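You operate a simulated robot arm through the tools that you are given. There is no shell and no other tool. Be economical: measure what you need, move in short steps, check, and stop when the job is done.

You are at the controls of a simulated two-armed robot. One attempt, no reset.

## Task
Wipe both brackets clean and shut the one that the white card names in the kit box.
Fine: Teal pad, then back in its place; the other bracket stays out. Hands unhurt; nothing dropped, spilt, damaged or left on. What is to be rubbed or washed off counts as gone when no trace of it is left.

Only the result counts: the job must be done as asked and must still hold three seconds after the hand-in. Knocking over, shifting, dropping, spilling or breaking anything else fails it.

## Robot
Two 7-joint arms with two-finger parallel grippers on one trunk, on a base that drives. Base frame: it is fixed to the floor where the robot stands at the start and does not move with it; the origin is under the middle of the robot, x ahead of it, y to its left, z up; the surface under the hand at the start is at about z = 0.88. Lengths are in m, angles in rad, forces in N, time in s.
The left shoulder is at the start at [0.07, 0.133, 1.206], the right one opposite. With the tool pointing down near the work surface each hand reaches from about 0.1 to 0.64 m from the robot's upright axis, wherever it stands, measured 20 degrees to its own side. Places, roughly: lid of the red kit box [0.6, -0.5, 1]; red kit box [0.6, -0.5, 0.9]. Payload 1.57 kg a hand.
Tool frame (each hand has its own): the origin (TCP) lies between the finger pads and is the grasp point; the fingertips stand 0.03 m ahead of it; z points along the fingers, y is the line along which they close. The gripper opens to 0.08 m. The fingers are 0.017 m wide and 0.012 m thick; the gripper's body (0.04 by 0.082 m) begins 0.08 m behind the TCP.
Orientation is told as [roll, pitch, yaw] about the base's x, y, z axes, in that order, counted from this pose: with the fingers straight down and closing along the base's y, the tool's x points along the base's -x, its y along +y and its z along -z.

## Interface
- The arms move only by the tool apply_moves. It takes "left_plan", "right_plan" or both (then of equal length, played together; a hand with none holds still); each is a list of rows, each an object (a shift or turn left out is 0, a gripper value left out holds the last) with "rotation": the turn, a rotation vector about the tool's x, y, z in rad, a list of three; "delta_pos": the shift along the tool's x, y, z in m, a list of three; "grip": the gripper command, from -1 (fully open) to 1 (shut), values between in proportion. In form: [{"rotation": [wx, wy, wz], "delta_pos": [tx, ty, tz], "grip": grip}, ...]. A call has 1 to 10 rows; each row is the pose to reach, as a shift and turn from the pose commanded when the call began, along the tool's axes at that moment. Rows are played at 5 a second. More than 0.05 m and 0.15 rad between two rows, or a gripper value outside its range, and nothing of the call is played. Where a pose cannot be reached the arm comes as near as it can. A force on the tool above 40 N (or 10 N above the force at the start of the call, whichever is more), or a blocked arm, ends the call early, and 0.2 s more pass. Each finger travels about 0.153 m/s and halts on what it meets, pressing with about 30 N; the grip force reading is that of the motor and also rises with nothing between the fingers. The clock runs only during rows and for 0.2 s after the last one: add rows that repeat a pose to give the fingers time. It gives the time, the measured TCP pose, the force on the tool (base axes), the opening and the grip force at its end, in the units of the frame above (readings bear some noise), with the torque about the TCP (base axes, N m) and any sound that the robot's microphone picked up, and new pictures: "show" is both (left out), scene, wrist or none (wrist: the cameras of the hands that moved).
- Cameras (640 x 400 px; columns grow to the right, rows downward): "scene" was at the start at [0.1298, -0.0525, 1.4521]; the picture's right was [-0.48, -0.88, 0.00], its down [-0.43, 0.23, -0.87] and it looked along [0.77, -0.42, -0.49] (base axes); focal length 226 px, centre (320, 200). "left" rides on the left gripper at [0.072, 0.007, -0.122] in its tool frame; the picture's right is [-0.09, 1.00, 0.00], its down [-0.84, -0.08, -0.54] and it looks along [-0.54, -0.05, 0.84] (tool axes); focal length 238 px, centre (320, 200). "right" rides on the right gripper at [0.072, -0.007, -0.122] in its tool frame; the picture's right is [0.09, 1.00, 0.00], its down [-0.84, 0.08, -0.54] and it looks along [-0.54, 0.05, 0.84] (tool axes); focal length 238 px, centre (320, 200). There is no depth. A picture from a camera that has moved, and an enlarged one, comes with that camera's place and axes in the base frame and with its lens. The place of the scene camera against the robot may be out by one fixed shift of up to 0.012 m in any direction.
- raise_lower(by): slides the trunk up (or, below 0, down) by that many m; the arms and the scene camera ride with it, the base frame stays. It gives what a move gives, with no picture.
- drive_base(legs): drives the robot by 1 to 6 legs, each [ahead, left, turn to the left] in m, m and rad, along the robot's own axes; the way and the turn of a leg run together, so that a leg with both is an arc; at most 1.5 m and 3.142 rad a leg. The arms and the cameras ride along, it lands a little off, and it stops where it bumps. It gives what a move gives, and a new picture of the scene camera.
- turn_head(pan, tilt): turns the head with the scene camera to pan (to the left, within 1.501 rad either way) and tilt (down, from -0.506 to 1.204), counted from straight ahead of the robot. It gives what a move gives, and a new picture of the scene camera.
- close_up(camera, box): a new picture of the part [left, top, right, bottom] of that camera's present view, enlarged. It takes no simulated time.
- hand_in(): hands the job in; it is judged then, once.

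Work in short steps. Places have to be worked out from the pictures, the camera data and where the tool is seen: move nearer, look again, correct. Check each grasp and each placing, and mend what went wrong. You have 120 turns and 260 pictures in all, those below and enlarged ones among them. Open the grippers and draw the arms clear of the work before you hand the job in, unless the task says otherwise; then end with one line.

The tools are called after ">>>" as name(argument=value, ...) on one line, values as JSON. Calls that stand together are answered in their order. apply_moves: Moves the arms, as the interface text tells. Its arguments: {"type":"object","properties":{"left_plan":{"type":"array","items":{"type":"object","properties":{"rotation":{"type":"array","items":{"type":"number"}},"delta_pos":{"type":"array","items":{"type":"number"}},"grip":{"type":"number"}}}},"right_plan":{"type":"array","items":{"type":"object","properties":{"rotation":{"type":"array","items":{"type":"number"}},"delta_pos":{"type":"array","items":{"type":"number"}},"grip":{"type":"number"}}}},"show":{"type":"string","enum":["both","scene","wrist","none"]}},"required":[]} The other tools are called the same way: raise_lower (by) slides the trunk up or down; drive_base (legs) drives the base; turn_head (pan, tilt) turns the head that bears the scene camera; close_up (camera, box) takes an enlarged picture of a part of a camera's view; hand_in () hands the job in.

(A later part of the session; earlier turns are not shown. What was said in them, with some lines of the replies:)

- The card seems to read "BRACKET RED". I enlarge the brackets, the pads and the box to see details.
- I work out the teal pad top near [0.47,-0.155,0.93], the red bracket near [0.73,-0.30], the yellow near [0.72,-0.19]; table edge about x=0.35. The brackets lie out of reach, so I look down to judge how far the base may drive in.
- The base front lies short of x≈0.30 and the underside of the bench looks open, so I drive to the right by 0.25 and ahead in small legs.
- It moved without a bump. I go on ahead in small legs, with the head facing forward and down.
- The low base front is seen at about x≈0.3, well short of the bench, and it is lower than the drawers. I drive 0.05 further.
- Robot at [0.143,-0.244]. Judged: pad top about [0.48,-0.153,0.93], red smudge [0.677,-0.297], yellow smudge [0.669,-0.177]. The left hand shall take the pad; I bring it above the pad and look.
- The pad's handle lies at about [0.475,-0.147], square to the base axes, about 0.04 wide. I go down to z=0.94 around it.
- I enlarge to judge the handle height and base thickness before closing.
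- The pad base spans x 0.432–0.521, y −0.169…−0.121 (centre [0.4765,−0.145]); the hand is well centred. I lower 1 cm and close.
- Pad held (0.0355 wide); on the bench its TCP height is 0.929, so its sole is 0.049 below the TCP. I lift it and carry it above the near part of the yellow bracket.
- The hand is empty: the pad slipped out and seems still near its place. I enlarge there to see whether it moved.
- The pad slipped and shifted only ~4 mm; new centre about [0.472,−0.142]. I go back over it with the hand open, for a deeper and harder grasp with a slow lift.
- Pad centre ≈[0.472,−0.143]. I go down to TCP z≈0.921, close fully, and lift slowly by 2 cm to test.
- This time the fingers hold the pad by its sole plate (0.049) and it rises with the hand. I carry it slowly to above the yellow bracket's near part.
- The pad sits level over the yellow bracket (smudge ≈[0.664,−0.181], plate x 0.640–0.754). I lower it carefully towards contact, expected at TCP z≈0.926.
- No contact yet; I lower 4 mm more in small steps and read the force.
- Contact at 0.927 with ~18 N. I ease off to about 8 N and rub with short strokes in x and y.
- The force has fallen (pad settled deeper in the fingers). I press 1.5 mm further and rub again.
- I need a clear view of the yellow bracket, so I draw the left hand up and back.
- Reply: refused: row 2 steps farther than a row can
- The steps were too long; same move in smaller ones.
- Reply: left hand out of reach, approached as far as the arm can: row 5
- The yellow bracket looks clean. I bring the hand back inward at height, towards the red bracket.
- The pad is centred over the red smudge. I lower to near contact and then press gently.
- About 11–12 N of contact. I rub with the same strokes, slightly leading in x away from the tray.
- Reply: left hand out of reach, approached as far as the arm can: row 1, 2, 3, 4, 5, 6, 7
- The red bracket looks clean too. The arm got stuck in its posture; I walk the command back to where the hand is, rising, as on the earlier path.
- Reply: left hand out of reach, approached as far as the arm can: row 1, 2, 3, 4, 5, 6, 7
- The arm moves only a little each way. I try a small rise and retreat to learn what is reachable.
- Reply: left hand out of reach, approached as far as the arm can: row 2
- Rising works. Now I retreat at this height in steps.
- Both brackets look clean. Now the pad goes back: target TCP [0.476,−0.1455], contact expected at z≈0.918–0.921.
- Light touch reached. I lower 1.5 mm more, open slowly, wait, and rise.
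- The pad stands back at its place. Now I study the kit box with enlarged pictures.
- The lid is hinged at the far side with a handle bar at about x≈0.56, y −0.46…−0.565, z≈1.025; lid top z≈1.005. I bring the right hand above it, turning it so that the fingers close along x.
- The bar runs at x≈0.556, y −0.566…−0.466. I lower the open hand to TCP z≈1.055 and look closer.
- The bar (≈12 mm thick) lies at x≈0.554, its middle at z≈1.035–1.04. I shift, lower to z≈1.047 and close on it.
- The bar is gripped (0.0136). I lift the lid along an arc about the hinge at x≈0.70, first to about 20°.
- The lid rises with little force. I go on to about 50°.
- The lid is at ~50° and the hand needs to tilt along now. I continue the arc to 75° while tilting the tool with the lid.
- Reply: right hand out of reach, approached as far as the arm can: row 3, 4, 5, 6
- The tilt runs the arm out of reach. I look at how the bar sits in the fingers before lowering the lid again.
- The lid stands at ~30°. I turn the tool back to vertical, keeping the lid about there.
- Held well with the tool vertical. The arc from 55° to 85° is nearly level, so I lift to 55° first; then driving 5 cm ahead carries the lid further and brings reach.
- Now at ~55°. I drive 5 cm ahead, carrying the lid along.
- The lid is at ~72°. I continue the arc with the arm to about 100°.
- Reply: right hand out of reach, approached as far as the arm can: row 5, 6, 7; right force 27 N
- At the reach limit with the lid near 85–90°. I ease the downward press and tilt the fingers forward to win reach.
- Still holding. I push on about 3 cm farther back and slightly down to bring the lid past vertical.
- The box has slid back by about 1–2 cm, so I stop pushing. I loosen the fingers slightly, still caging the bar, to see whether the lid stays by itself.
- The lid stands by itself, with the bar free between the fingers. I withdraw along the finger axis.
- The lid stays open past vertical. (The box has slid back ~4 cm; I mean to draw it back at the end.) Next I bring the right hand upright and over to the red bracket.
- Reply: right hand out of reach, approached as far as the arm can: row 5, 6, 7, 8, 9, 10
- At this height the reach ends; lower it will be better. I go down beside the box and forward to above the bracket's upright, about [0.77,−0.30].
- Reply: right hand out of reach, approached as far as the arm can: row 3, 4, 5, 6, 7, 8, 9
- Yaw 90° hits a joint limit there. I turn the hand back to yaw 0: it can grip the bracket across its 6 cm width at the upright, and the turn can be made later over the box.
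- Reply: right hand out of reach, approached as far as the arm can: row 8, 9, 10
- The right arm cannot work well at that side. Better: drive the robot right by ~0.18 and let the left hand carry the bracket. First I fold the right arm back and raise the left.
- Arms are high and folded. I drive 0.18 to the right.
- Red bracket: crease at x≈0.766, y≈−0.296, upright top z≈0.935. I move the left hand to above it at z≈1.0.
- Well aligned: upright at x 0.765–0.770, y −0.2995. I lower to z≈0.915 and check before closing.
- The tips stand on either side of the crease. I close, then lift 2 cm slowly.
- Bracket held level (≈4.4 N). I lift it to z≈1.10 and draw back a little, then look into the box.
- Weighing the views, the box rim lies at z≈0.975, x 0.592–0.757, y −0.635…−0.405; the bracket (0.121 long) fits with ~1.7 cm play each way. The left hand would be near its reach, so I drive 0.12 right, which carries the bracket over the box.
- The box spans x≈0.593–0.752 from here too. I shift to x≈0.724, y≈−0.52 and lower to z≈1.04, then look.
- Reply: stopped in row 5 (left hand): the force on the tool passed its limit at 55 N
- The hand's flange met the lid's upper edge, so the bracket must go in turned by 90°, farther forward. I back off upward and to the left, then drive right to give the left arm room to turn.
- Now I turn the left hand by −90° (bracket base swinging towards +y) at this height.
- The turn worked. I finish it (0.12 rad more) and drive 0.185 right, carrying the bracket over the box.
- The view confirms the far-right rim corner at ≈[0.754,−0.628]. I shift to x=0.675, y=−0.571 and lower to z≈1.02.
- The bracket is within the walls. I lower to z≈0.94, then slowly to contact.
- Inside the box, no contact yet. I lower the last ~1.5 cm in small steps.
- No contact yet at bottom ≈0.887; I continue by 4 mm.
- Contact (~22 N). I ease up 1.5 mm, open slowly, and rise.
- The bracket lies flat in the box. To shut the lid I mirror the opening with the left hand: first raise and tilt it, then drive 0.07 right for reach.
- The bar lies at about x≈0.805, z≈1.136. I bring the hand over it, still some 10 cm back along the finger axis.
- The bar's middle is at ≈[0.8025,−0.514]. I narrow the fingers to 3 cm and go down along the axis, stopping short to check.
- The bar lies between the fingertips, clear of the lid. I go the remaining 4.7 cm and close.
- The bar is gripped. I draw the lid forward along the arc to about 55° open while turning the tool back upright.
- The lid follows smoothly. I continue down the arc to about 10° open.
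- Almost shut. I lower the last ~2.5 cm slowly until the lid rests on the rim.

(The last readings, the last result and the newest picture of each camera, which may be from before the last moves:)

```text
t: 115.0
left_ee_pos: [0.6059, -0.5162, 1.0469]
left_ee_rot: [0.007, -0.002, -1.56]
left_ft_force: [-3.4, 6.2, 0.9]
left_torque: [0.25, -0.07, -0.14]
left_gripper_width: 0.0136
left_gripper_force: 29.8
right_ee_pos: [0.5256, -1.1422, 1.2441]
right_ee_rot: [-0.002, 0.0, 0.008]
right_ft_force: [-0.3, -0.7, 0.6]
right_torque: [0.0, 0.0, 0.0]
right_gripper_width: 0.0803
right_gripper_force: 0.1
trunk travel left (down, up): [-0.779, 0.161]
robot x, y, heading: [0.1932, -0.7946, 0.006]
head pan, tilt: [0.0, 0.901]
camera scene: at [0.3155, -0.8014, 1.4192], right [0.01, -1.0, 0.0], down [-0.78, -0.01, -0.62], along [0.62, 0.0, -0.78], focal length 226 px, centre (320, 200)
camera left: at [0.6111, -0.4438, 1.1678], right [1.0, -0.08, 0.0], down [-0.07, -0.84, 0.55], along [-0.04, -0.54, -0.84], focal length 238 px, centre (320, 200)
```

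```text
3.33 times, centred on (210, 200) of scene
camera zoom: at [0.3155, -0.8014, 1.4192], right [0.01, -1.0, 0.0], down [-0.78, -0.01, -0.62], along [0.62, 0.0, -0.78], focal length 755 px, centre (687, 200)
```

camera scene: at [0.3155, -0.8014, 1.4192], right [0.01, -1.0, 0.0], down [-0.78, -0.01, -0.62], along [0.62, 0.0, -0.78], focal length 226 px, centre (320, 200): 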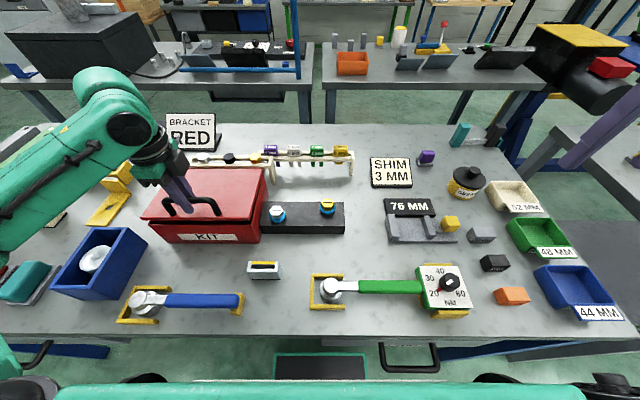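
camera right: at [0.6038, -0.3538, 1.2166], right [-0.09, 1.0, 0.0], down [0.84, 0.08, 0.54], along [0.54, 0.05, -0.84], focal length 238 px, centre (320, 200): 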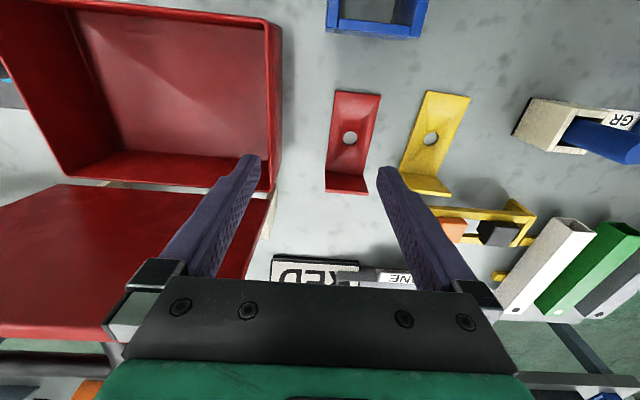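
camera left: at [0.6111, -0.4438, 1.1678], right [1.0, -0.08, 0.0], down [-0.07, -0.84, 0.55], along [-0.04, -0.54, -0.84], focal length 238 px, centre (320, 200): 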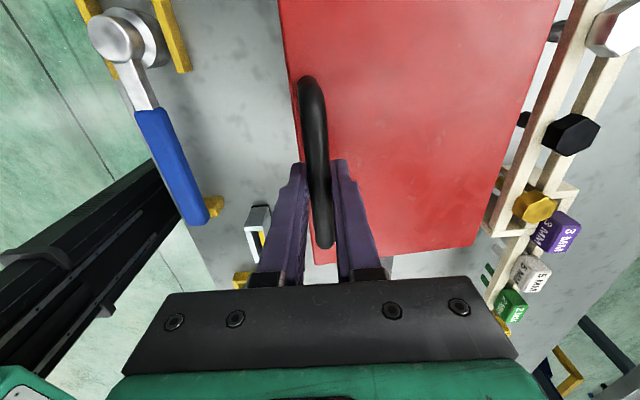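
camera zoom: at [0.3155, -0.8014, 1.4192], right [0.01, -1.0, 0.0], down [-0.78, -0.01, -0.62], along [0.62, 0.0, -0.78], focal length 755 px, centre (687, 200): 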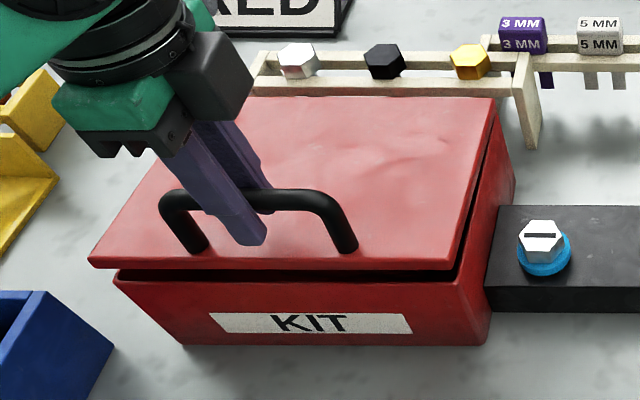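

A narrow gap is left at the front. I lower further in small steps until force builds.

>>> apply_moves(left_plan=[{"delta_pos": [0, -0.0015, 0.004]}, {"delta_pos": [0, -0.0027, 0.008]}, {"delta_pos": [0, -0.0036, 0.011]}, {"delta_pos": [0, -0.0042, 0.014]}, {"delta_pos": [0, -0.0042, 0.014]}], show="none")

>>> close_up(camera="scene", box=[120, 140, 300, 260])

```text
t: 116.2
left_ee_pos: [0.6012, -0.5158, 1.0328]
left_ee_rot: [0.006, -0.005, -1.561]
left_ft_force: [-7.1, 7.1, 1.5]
left_torque: [0.14, -0.02, -0.15]
left_gripper_width: 0.0135
left_gripper_force: 29.8
right_ee_pos: [0.5261, -1.1424, 1.2452]
right_ee_rot: [-0.002, -0.001, 0.008]
right_ft_force: [0.5, -0.2, 0.2]
right_torque: [0.0, 0.05, -0.02]
right_gripper_width: 0.08
right_gripper_force: 0.0
trunk travel left (down, up): [-0.779, 0.161]
robot x, y, heading: [0.1938, -0.7938, 0.006]
head pan, tilt: [0.0, 0.901]
```

```text
3.33 times, centred on (210, 200) of scene
camera zoom: at [0.3139, -0.8012, 1.4194], right [0.01, -1.0, 0.0], down [-0.78, -0.01, -0.62], along [0.62, 0.0, -0.78], focal length 755 px, centre (687, 200)
```

zoom: 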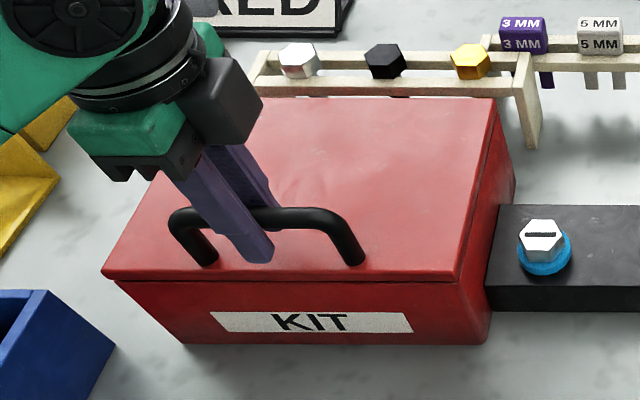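

Nearly closed. I press the last few millimetres.

>>> apply_moves(left_plan=[{"delta_pos": [0, -0.0005, 0.002]}, {"delta_pos": [0, -0.001, 0.004]}, {"delta_pos": [0, -0.0015, 0.006]}, {"delta_pos": [0, -0.0015, 0.006]}], show="none")

>>> close_up(camera="scene", box=[120, 140, 300, 260])

```text
t: 117.2
left_ee_pos: [0.6006, -0.5165, 1.0309]
left_ee_rot: [0.01, -0.003, -1.561]
left_ft_force: [4.6, 7.2, 26.6]
left_torque: [-0.03, -0.04, -0.09]
left_gripper_width: 0.0141
left_gripper_force: 30.1
right_ee_pos: [0.5252, -1.1439, 1.2434]
right_ee_rot: [-0.002, -0.002, 0.009]
right_ft_force: [0.4, 0.0, 0.1]
right_torque: [-0.01, -0.02, -0.01]
right_gripper_width: 0.08
right_gripper_force: 0.0
trunk travel left (down, up): [-0.779, 0.161]
robot x, y, heading: [0.1917, -0.7974, 0.001]
head pan, tilt: [0.0, 0.901]
```

```text
3.33 times, centred on (210, 200) of scene
camera zoom: at [0.3144, -0.8038, 1.4196], right [0.01, -1.0, 0.0], down [-0.78, 0.0, -0.62], along [0.62, 0.0, -0.78], focal length 755 px, centre (687, 200)
```

zoom: 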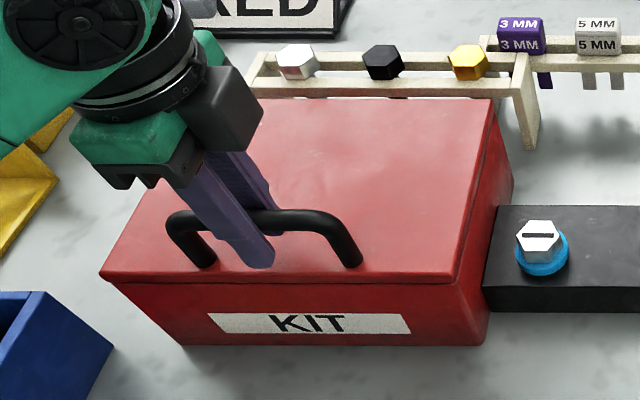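

The lid is shut (26 N on the rim). I ease the press and draw the box slowly back about 4.8 cm to its first place, watching the force.

>>> apply_moves(left_plan=[{"delta_pos": [0, 0, -0.003]}, {"delta_pos": [0, -0.007, -0.003]}, {"delta_pos": [0, -0.014, -0.003]}, {"delta_pos": [0, -0.021, -0.003]}, {"delta_pos": [0, -0.028, -0.003]}, {"delta_pos": [0, -0.028, -0.003]}], show="scene")

>>> close_up(camera="scene", box=[120, 140, 300, 260])

```text
t: 118.6
left_ee_pos: [0.573, -0.5177, 1.0295]
left_ee_rot: [-0.003, -0.005, -1.564]
left_ft_force: [3.1, -1.4, -0.2]
left_torque: [-0.36, 0.13, 0.19]
left_gripper_width: 0.0137
left_gripper_force: 29.9
right_ee_pos: [0.5288, -1.1444, 1.2432]
right_ee_rot: [0.002, 0.002, 0.009]
right_ft_force: [0.8, -0.4, -0.2]
right_torque: [-0.01, 0.01, 0.0]
right_gripper_width: 0.0801
right_gripper_force: 0.1
trunk travel left (down, up): [-0.779, 0.161]
robot x, y, heading: [0.1894, -0.7943, 0.001]
head pan, tilt: [0.0, 0.901]
camera scene: at [0.3187, -0.8033, 1.4188], right [0.01, -1.0, 0.0], down [-0.78, 0.0, -0.62], along [0.62, 0.0, -0.78], focal length 226 px, centre (320, 200)
```

scene: 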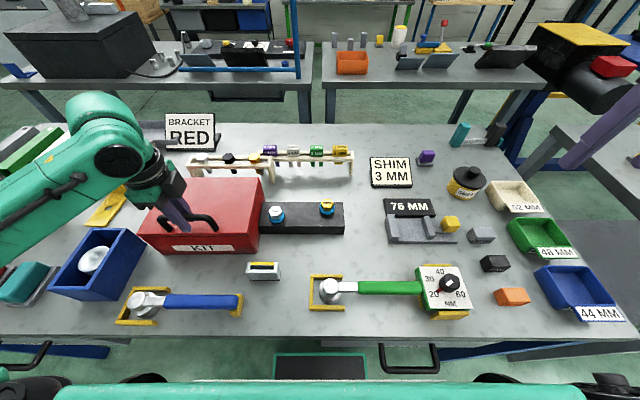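

```text
3.33 times, centred on (210, 200) of scene
camera zoom: at [0.3187, -0.8033, 1.4188], right [0.01, -1.0, 0.0], down [-0.78, 0.0, -0.62], along [0.62, 0.0, -0.78], focal length 755 px, centre (687, 200)
```

zoom: 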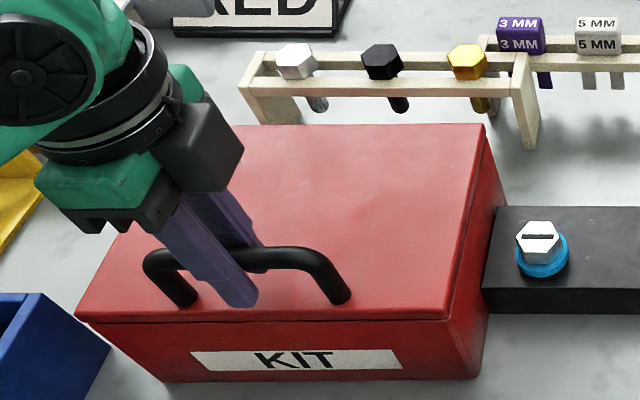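

The box slides easily and stays shut. I draw it 2 cm more.

>>> apply_moves(left_plan=[{"delta_pos": [0, -0.007, 0]}, {"delta_pos": [0, -0.014, 0]}, {"delta_pos": [0, -0.02, 0]}, {"delta_pos": [0, -0.02, 0]}], show="none")

>>> apply_moves(left_plan=[{"delta_pos": [0, 0, 0.001], "grip": 0.4}, {"delta_pos": [0, 0, 0.0], "grip": 0.0}, {"delta_pos": [0, 0, 0], "grip": -0.3}, {"delta_pos": [0, 0, 0], "grip": -0.3}, {"delta_pos": [0, 0, -0.03]}, {"delta_pos": [0, 0, -0.07]}, {"delta_pos": [0, 0, -0.11]}, {"delta_pos": [0, 0, -0.15]}, {"delta_pos": [0, 0, -0.18]}])

>>> close_up(camera="scene", box=[100, 130, 300, 270])

```text
t: 119.6
left_ee_pos: [0.5553, -0.5191, 1.0312]
left_ee_rot: [0.003, -0.003, -1.562]
left_ft_force: [5.4, -0.3, -0.5]
left_torque: [-0.12, -0.06, 0.11]
left_gripper_width: 0.0135
left_gripper_force: 29.9
right_ee_pos: [0.5293, -1.1422, 1.2435]
right_ee_rot: [0.0, 0.002, 0.008]
right_ft_force: [-0.9, -0.7, 0.1]
right_torque: [0.01, 0.01, 0.05]
right_gripper_width: 0.0801
right_gripper_force: 0.1
trunk travel left (down, up): [-0.779, 0.161]
robot x, y, heading: [0.1898, -0.7954, 0.007]
head pan, tilt: [0.0, 0.901]
```

```text
t: 121.6
left_ee_pos: [0.5503, -0.521, 1.2105]
left_ee_rot: [0.003, -0.003, -1.562]
left_ft_force: [0.0, -0.3, 0.3]
left_torque: [-0.01, -0.05, 0.03]
left_gripper_width: 0.0519
left_gripper_force: 0.0
right_ee_pos: [0.5244, -1.1466, 1.2445]
right_ee_rot: [-0.001, -0.002, 0.008]
right_ft_force: [-1.2, -0.3, 0.7]
right_torque: [0.02, -0.01, 0.01]
right_gripper_width: 0.0801
right_gripper_force: 0.0
trunk travel left (down, up): [-0.779, 0.161]
robot x, y, heading: [0.1874, -0.7952, 0.005]
head pan, tilt: [0.0, 0.901]
camera scene: at [0.3139, -0.8053, 1.4194], right [0.01, -1.0, 0.0], down [-0.78, 0.0, -0.62], along [0.62, 0.0, -0.78], focal length 226 px, centre (320, 200)
camera left: at [0.5563, -0.4483, 1.3328], right [1.0, -0.08, 0.0], down [-0.07, -0.84, 0.54], along [-0.04, -0.54, -0.84], focal length 238 px, centre (320, 200)
```

scene: 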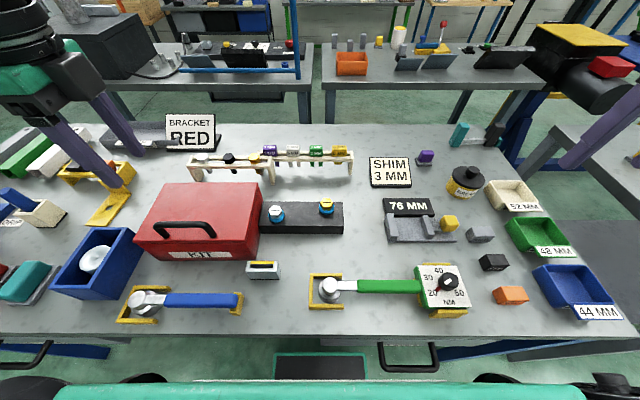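
left: 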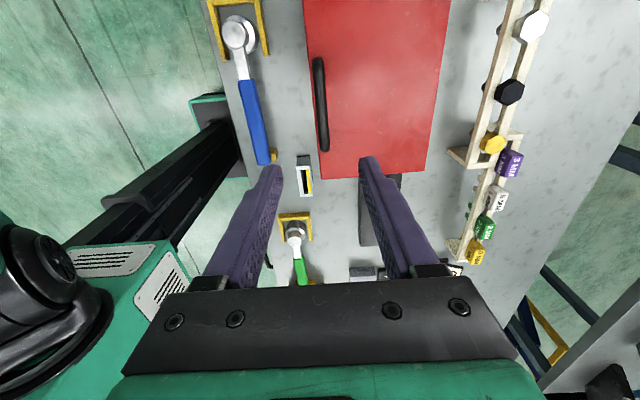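

```text
2.86 times, centred on (200, 200) of scene
camera zoom: at [0.3139, -0.8053, 1.4194], right [0.01, -1.0, 0.0], down [-0.78, 0.0, -0.62], along [0.62, 0.0, -0.78], focal length 647 px, centre (663, 200)
```

zoom: 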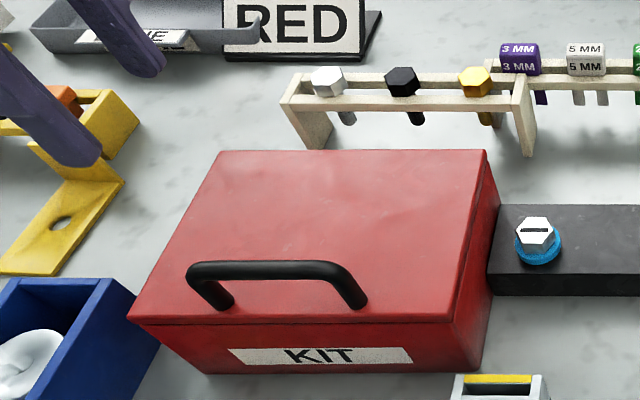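

The box is shut and back at its place. I raise the left hand a bit and drive left for a last check of the yellow bracket and pad.

>>> apply_moves(left_plan=[{"delta_pos": [0, 0, -0.03]}, {"delta_pos": [0, -0.03, -0.05]}, {"delta_pos": [0, -0.07, -0.05]}, {"delta_pos": [0, -0.1, -0.05]}], show="none")

>>> drive_base(legs=[[0, 0.15, 0], [0, 0.15, 0], [0, 0.15, 0]])

>>> close_up(camera="scene", box=[150, 120, 470, 320])

>>> close_up(camera="scene", box=[260, 150, 350, 220])

```text
t: 122.6
left_ee_pos: [0.4857, -0.5463, 1.2449]
left_ee_rot: [0.002, -0.004, -1.564]
left_ft_force: [-0.2, 0.5, 1.1]
left_torque: [0.0, 0.0, 0.03]
left_gripper_width: 0.0521
left_gripper_force: 0.0
left hand out of reach, approached as far as the arm can: row 3, 4
right_ee_pos: [0.529, -1.1446, 1.2429]
right_ee_rot: [0.0, 0.001, 0.01]
right_ft_force: [0.4, -1.0, -0.5]
right_torque: [0.0, 0.03, 0.03]
right_gripper_width: 0.0802
right_gripper_force: 0.1
trunk travel left (down, up): [-0.779, 0.161]
robot x, y, heading: [0.196, -0.7974, 0.001]
head pan, tilt: [0.0, 0.901]
```

```text
t: 125.9
left_ee_pos: [0.4811, -0.0967, 1.2455]
left_ee_rot: [0.004, -0.003, -1.558]
left_ft_force: [0.2, 0.6, -0.4]
left_torque: [-0.01, 0.02, 0.01]
left_gripper_width: 0.052
left_gripper_force: 0.0
right_ee_pos: [0.5257, -0.6952, 1.2429]
right_ee_rot: [0.002, 0.001, 0.012]
right_ft_force: [-0.5, -0.7, -0.5]
right_torque: [0.03, 0.0, 0.0]
right_gripper_width: 0.0801
right_gripper_force: 0.0
trunk travel left (down, up): [-0.779, 0.161]
robot x, y, heading: [0.19, -0.3408, 0.006]
head pan, tilt: [0.0, 0.901]
camera scene: at [0.3137, -0.3549, 1.4191], right [0.01, -1.0, 0.0], down [-0.78, -0.01, -0.62], along [0.62, 0.01, -0.78], focal length 226 px, centre (320, 200)
```

scene: 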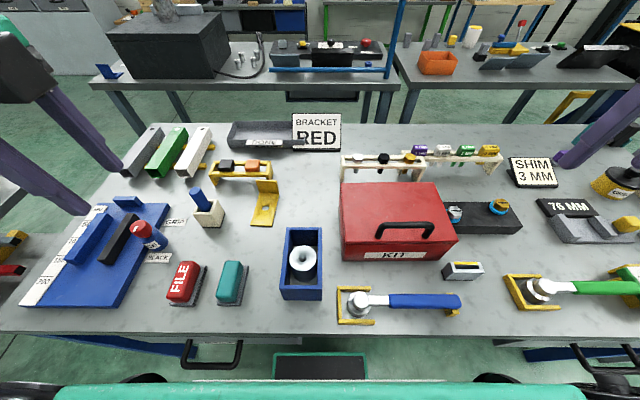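

```text
2.00 times, centred on (310, 220) of scene
camera zoom: at [0.3137, -0.3549, 1.4191], right [0.01, -1.0, 0.0], down [-0.78, -0.01, -0.62], along [0.62, 0.01, -0.78], focal length 453 px, centre (340, 160)
```

zoom: 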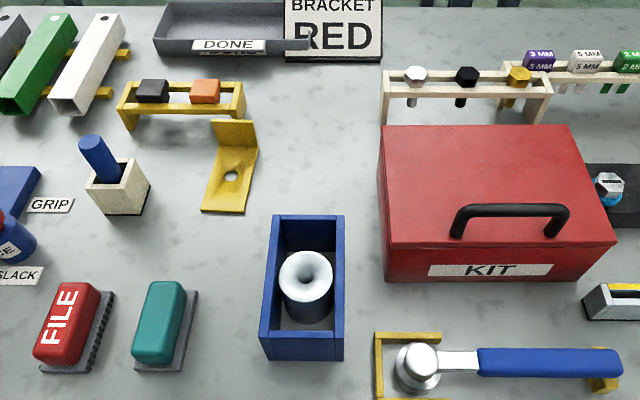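

```text
5.71 times, centred on (305, 185) of scene
camera zoom: at [0.3137, -0.3549, 1.4191], right [0.01, -1.0, 0.0], down [-0.78, -0.01, -0.62], along [0.62, 0.01, -0.78], focal length 1294 px, centre (406, 286)
```

zoom: 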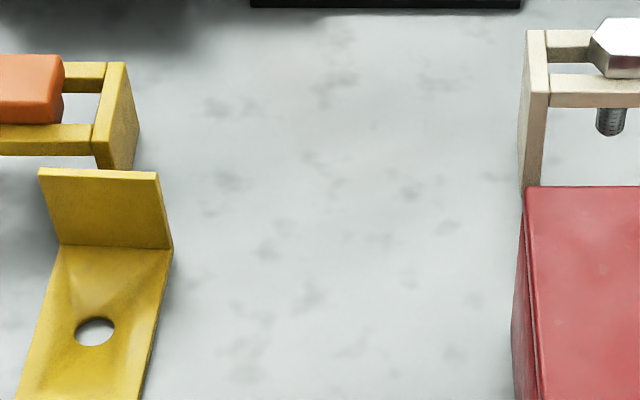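

All stands in place. One last enlarged look at the yellow plate's near end and the lid seam.

>>> close_up(camera="scene", box=[235, 175, 295, 230])

>>> close_up(camera="scene", box=[330, 170, 470, 270])

```text
7.27 times, centred on (265, 202) of scene
camera zoom: at [0.3137, -0.3549, 1.4191], right [0.01, -1.0, 0.0], down [-0.78, -0.01, -0.62], along [0.62, 0.01, -0.78], focal length 1646 px, centre (720, 182)
```

zoom: 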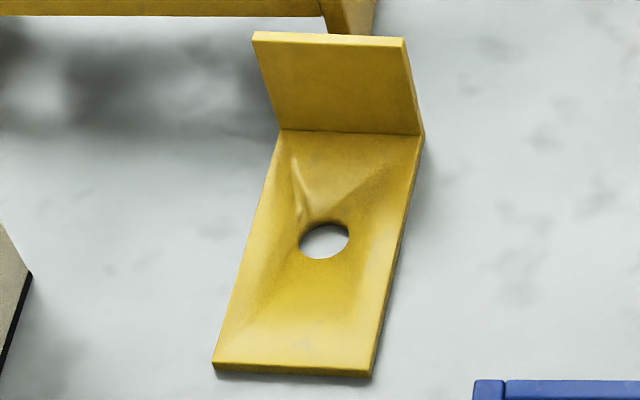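

```text
4.00 times, centred on (400, 220) of scene
camera zoom: at [0.3137, -0.3549, 1.4191], right [0.01, -1.0, 0.0], down [-0.78, -0.01, -0.62], along [0.62, 0.01, -0.78], focal length 906 px, centre (0, 120)
```

zoom: 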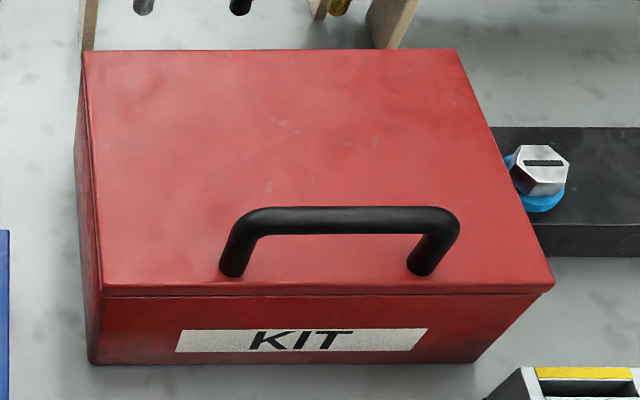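

The yellow bracket is clean and the box is shut. I open the left gripper fully; both arms are clear.

>>> apply_moves(left_plan=[{"grip": -1}, {"grip": -1}], show="none")

>>> hand_in()

```text
t: 126.5
left_ee_pos: [0.4807, -0.0949, 1.2463]
left_ee_rot: [0.004, -0.004, -1.558]
left_ft_force: [-0.2, 0.3, -0.3]
left_torque: [-0.02, -0.03, 0.0]
left_gripper_width: 0.0799
left_gripper_force: 0.1
right_ee_pos: [0.5263, -0.6953, 1.2433]
right_ee_rot: [0.0, 0.0, 0.011]
right_ft_force: [0.2, -0.8, 0.2]
right_torque: [0.02, 0.0, -0.02]
right_gripper_width: 0.08
right_gripper_force: 0.1
trunk travel left (down, up): [-0.779, 0.161]
robot x, y, heading: [0.1922, -0.3433, 0.008]
head pan, tilt: [0.0, 0.901]
```

```text
The job is handed in.
```

I wiped both brackets with the teal pad until no trace showed on the faces I could see (their backs and undersides were not inspected), shut the red one in the kit box, left the yellow one out and put the pad back; the box slid about 5 cm while I opened the lid, so I drew it back to within a few millimetres of where it stood.
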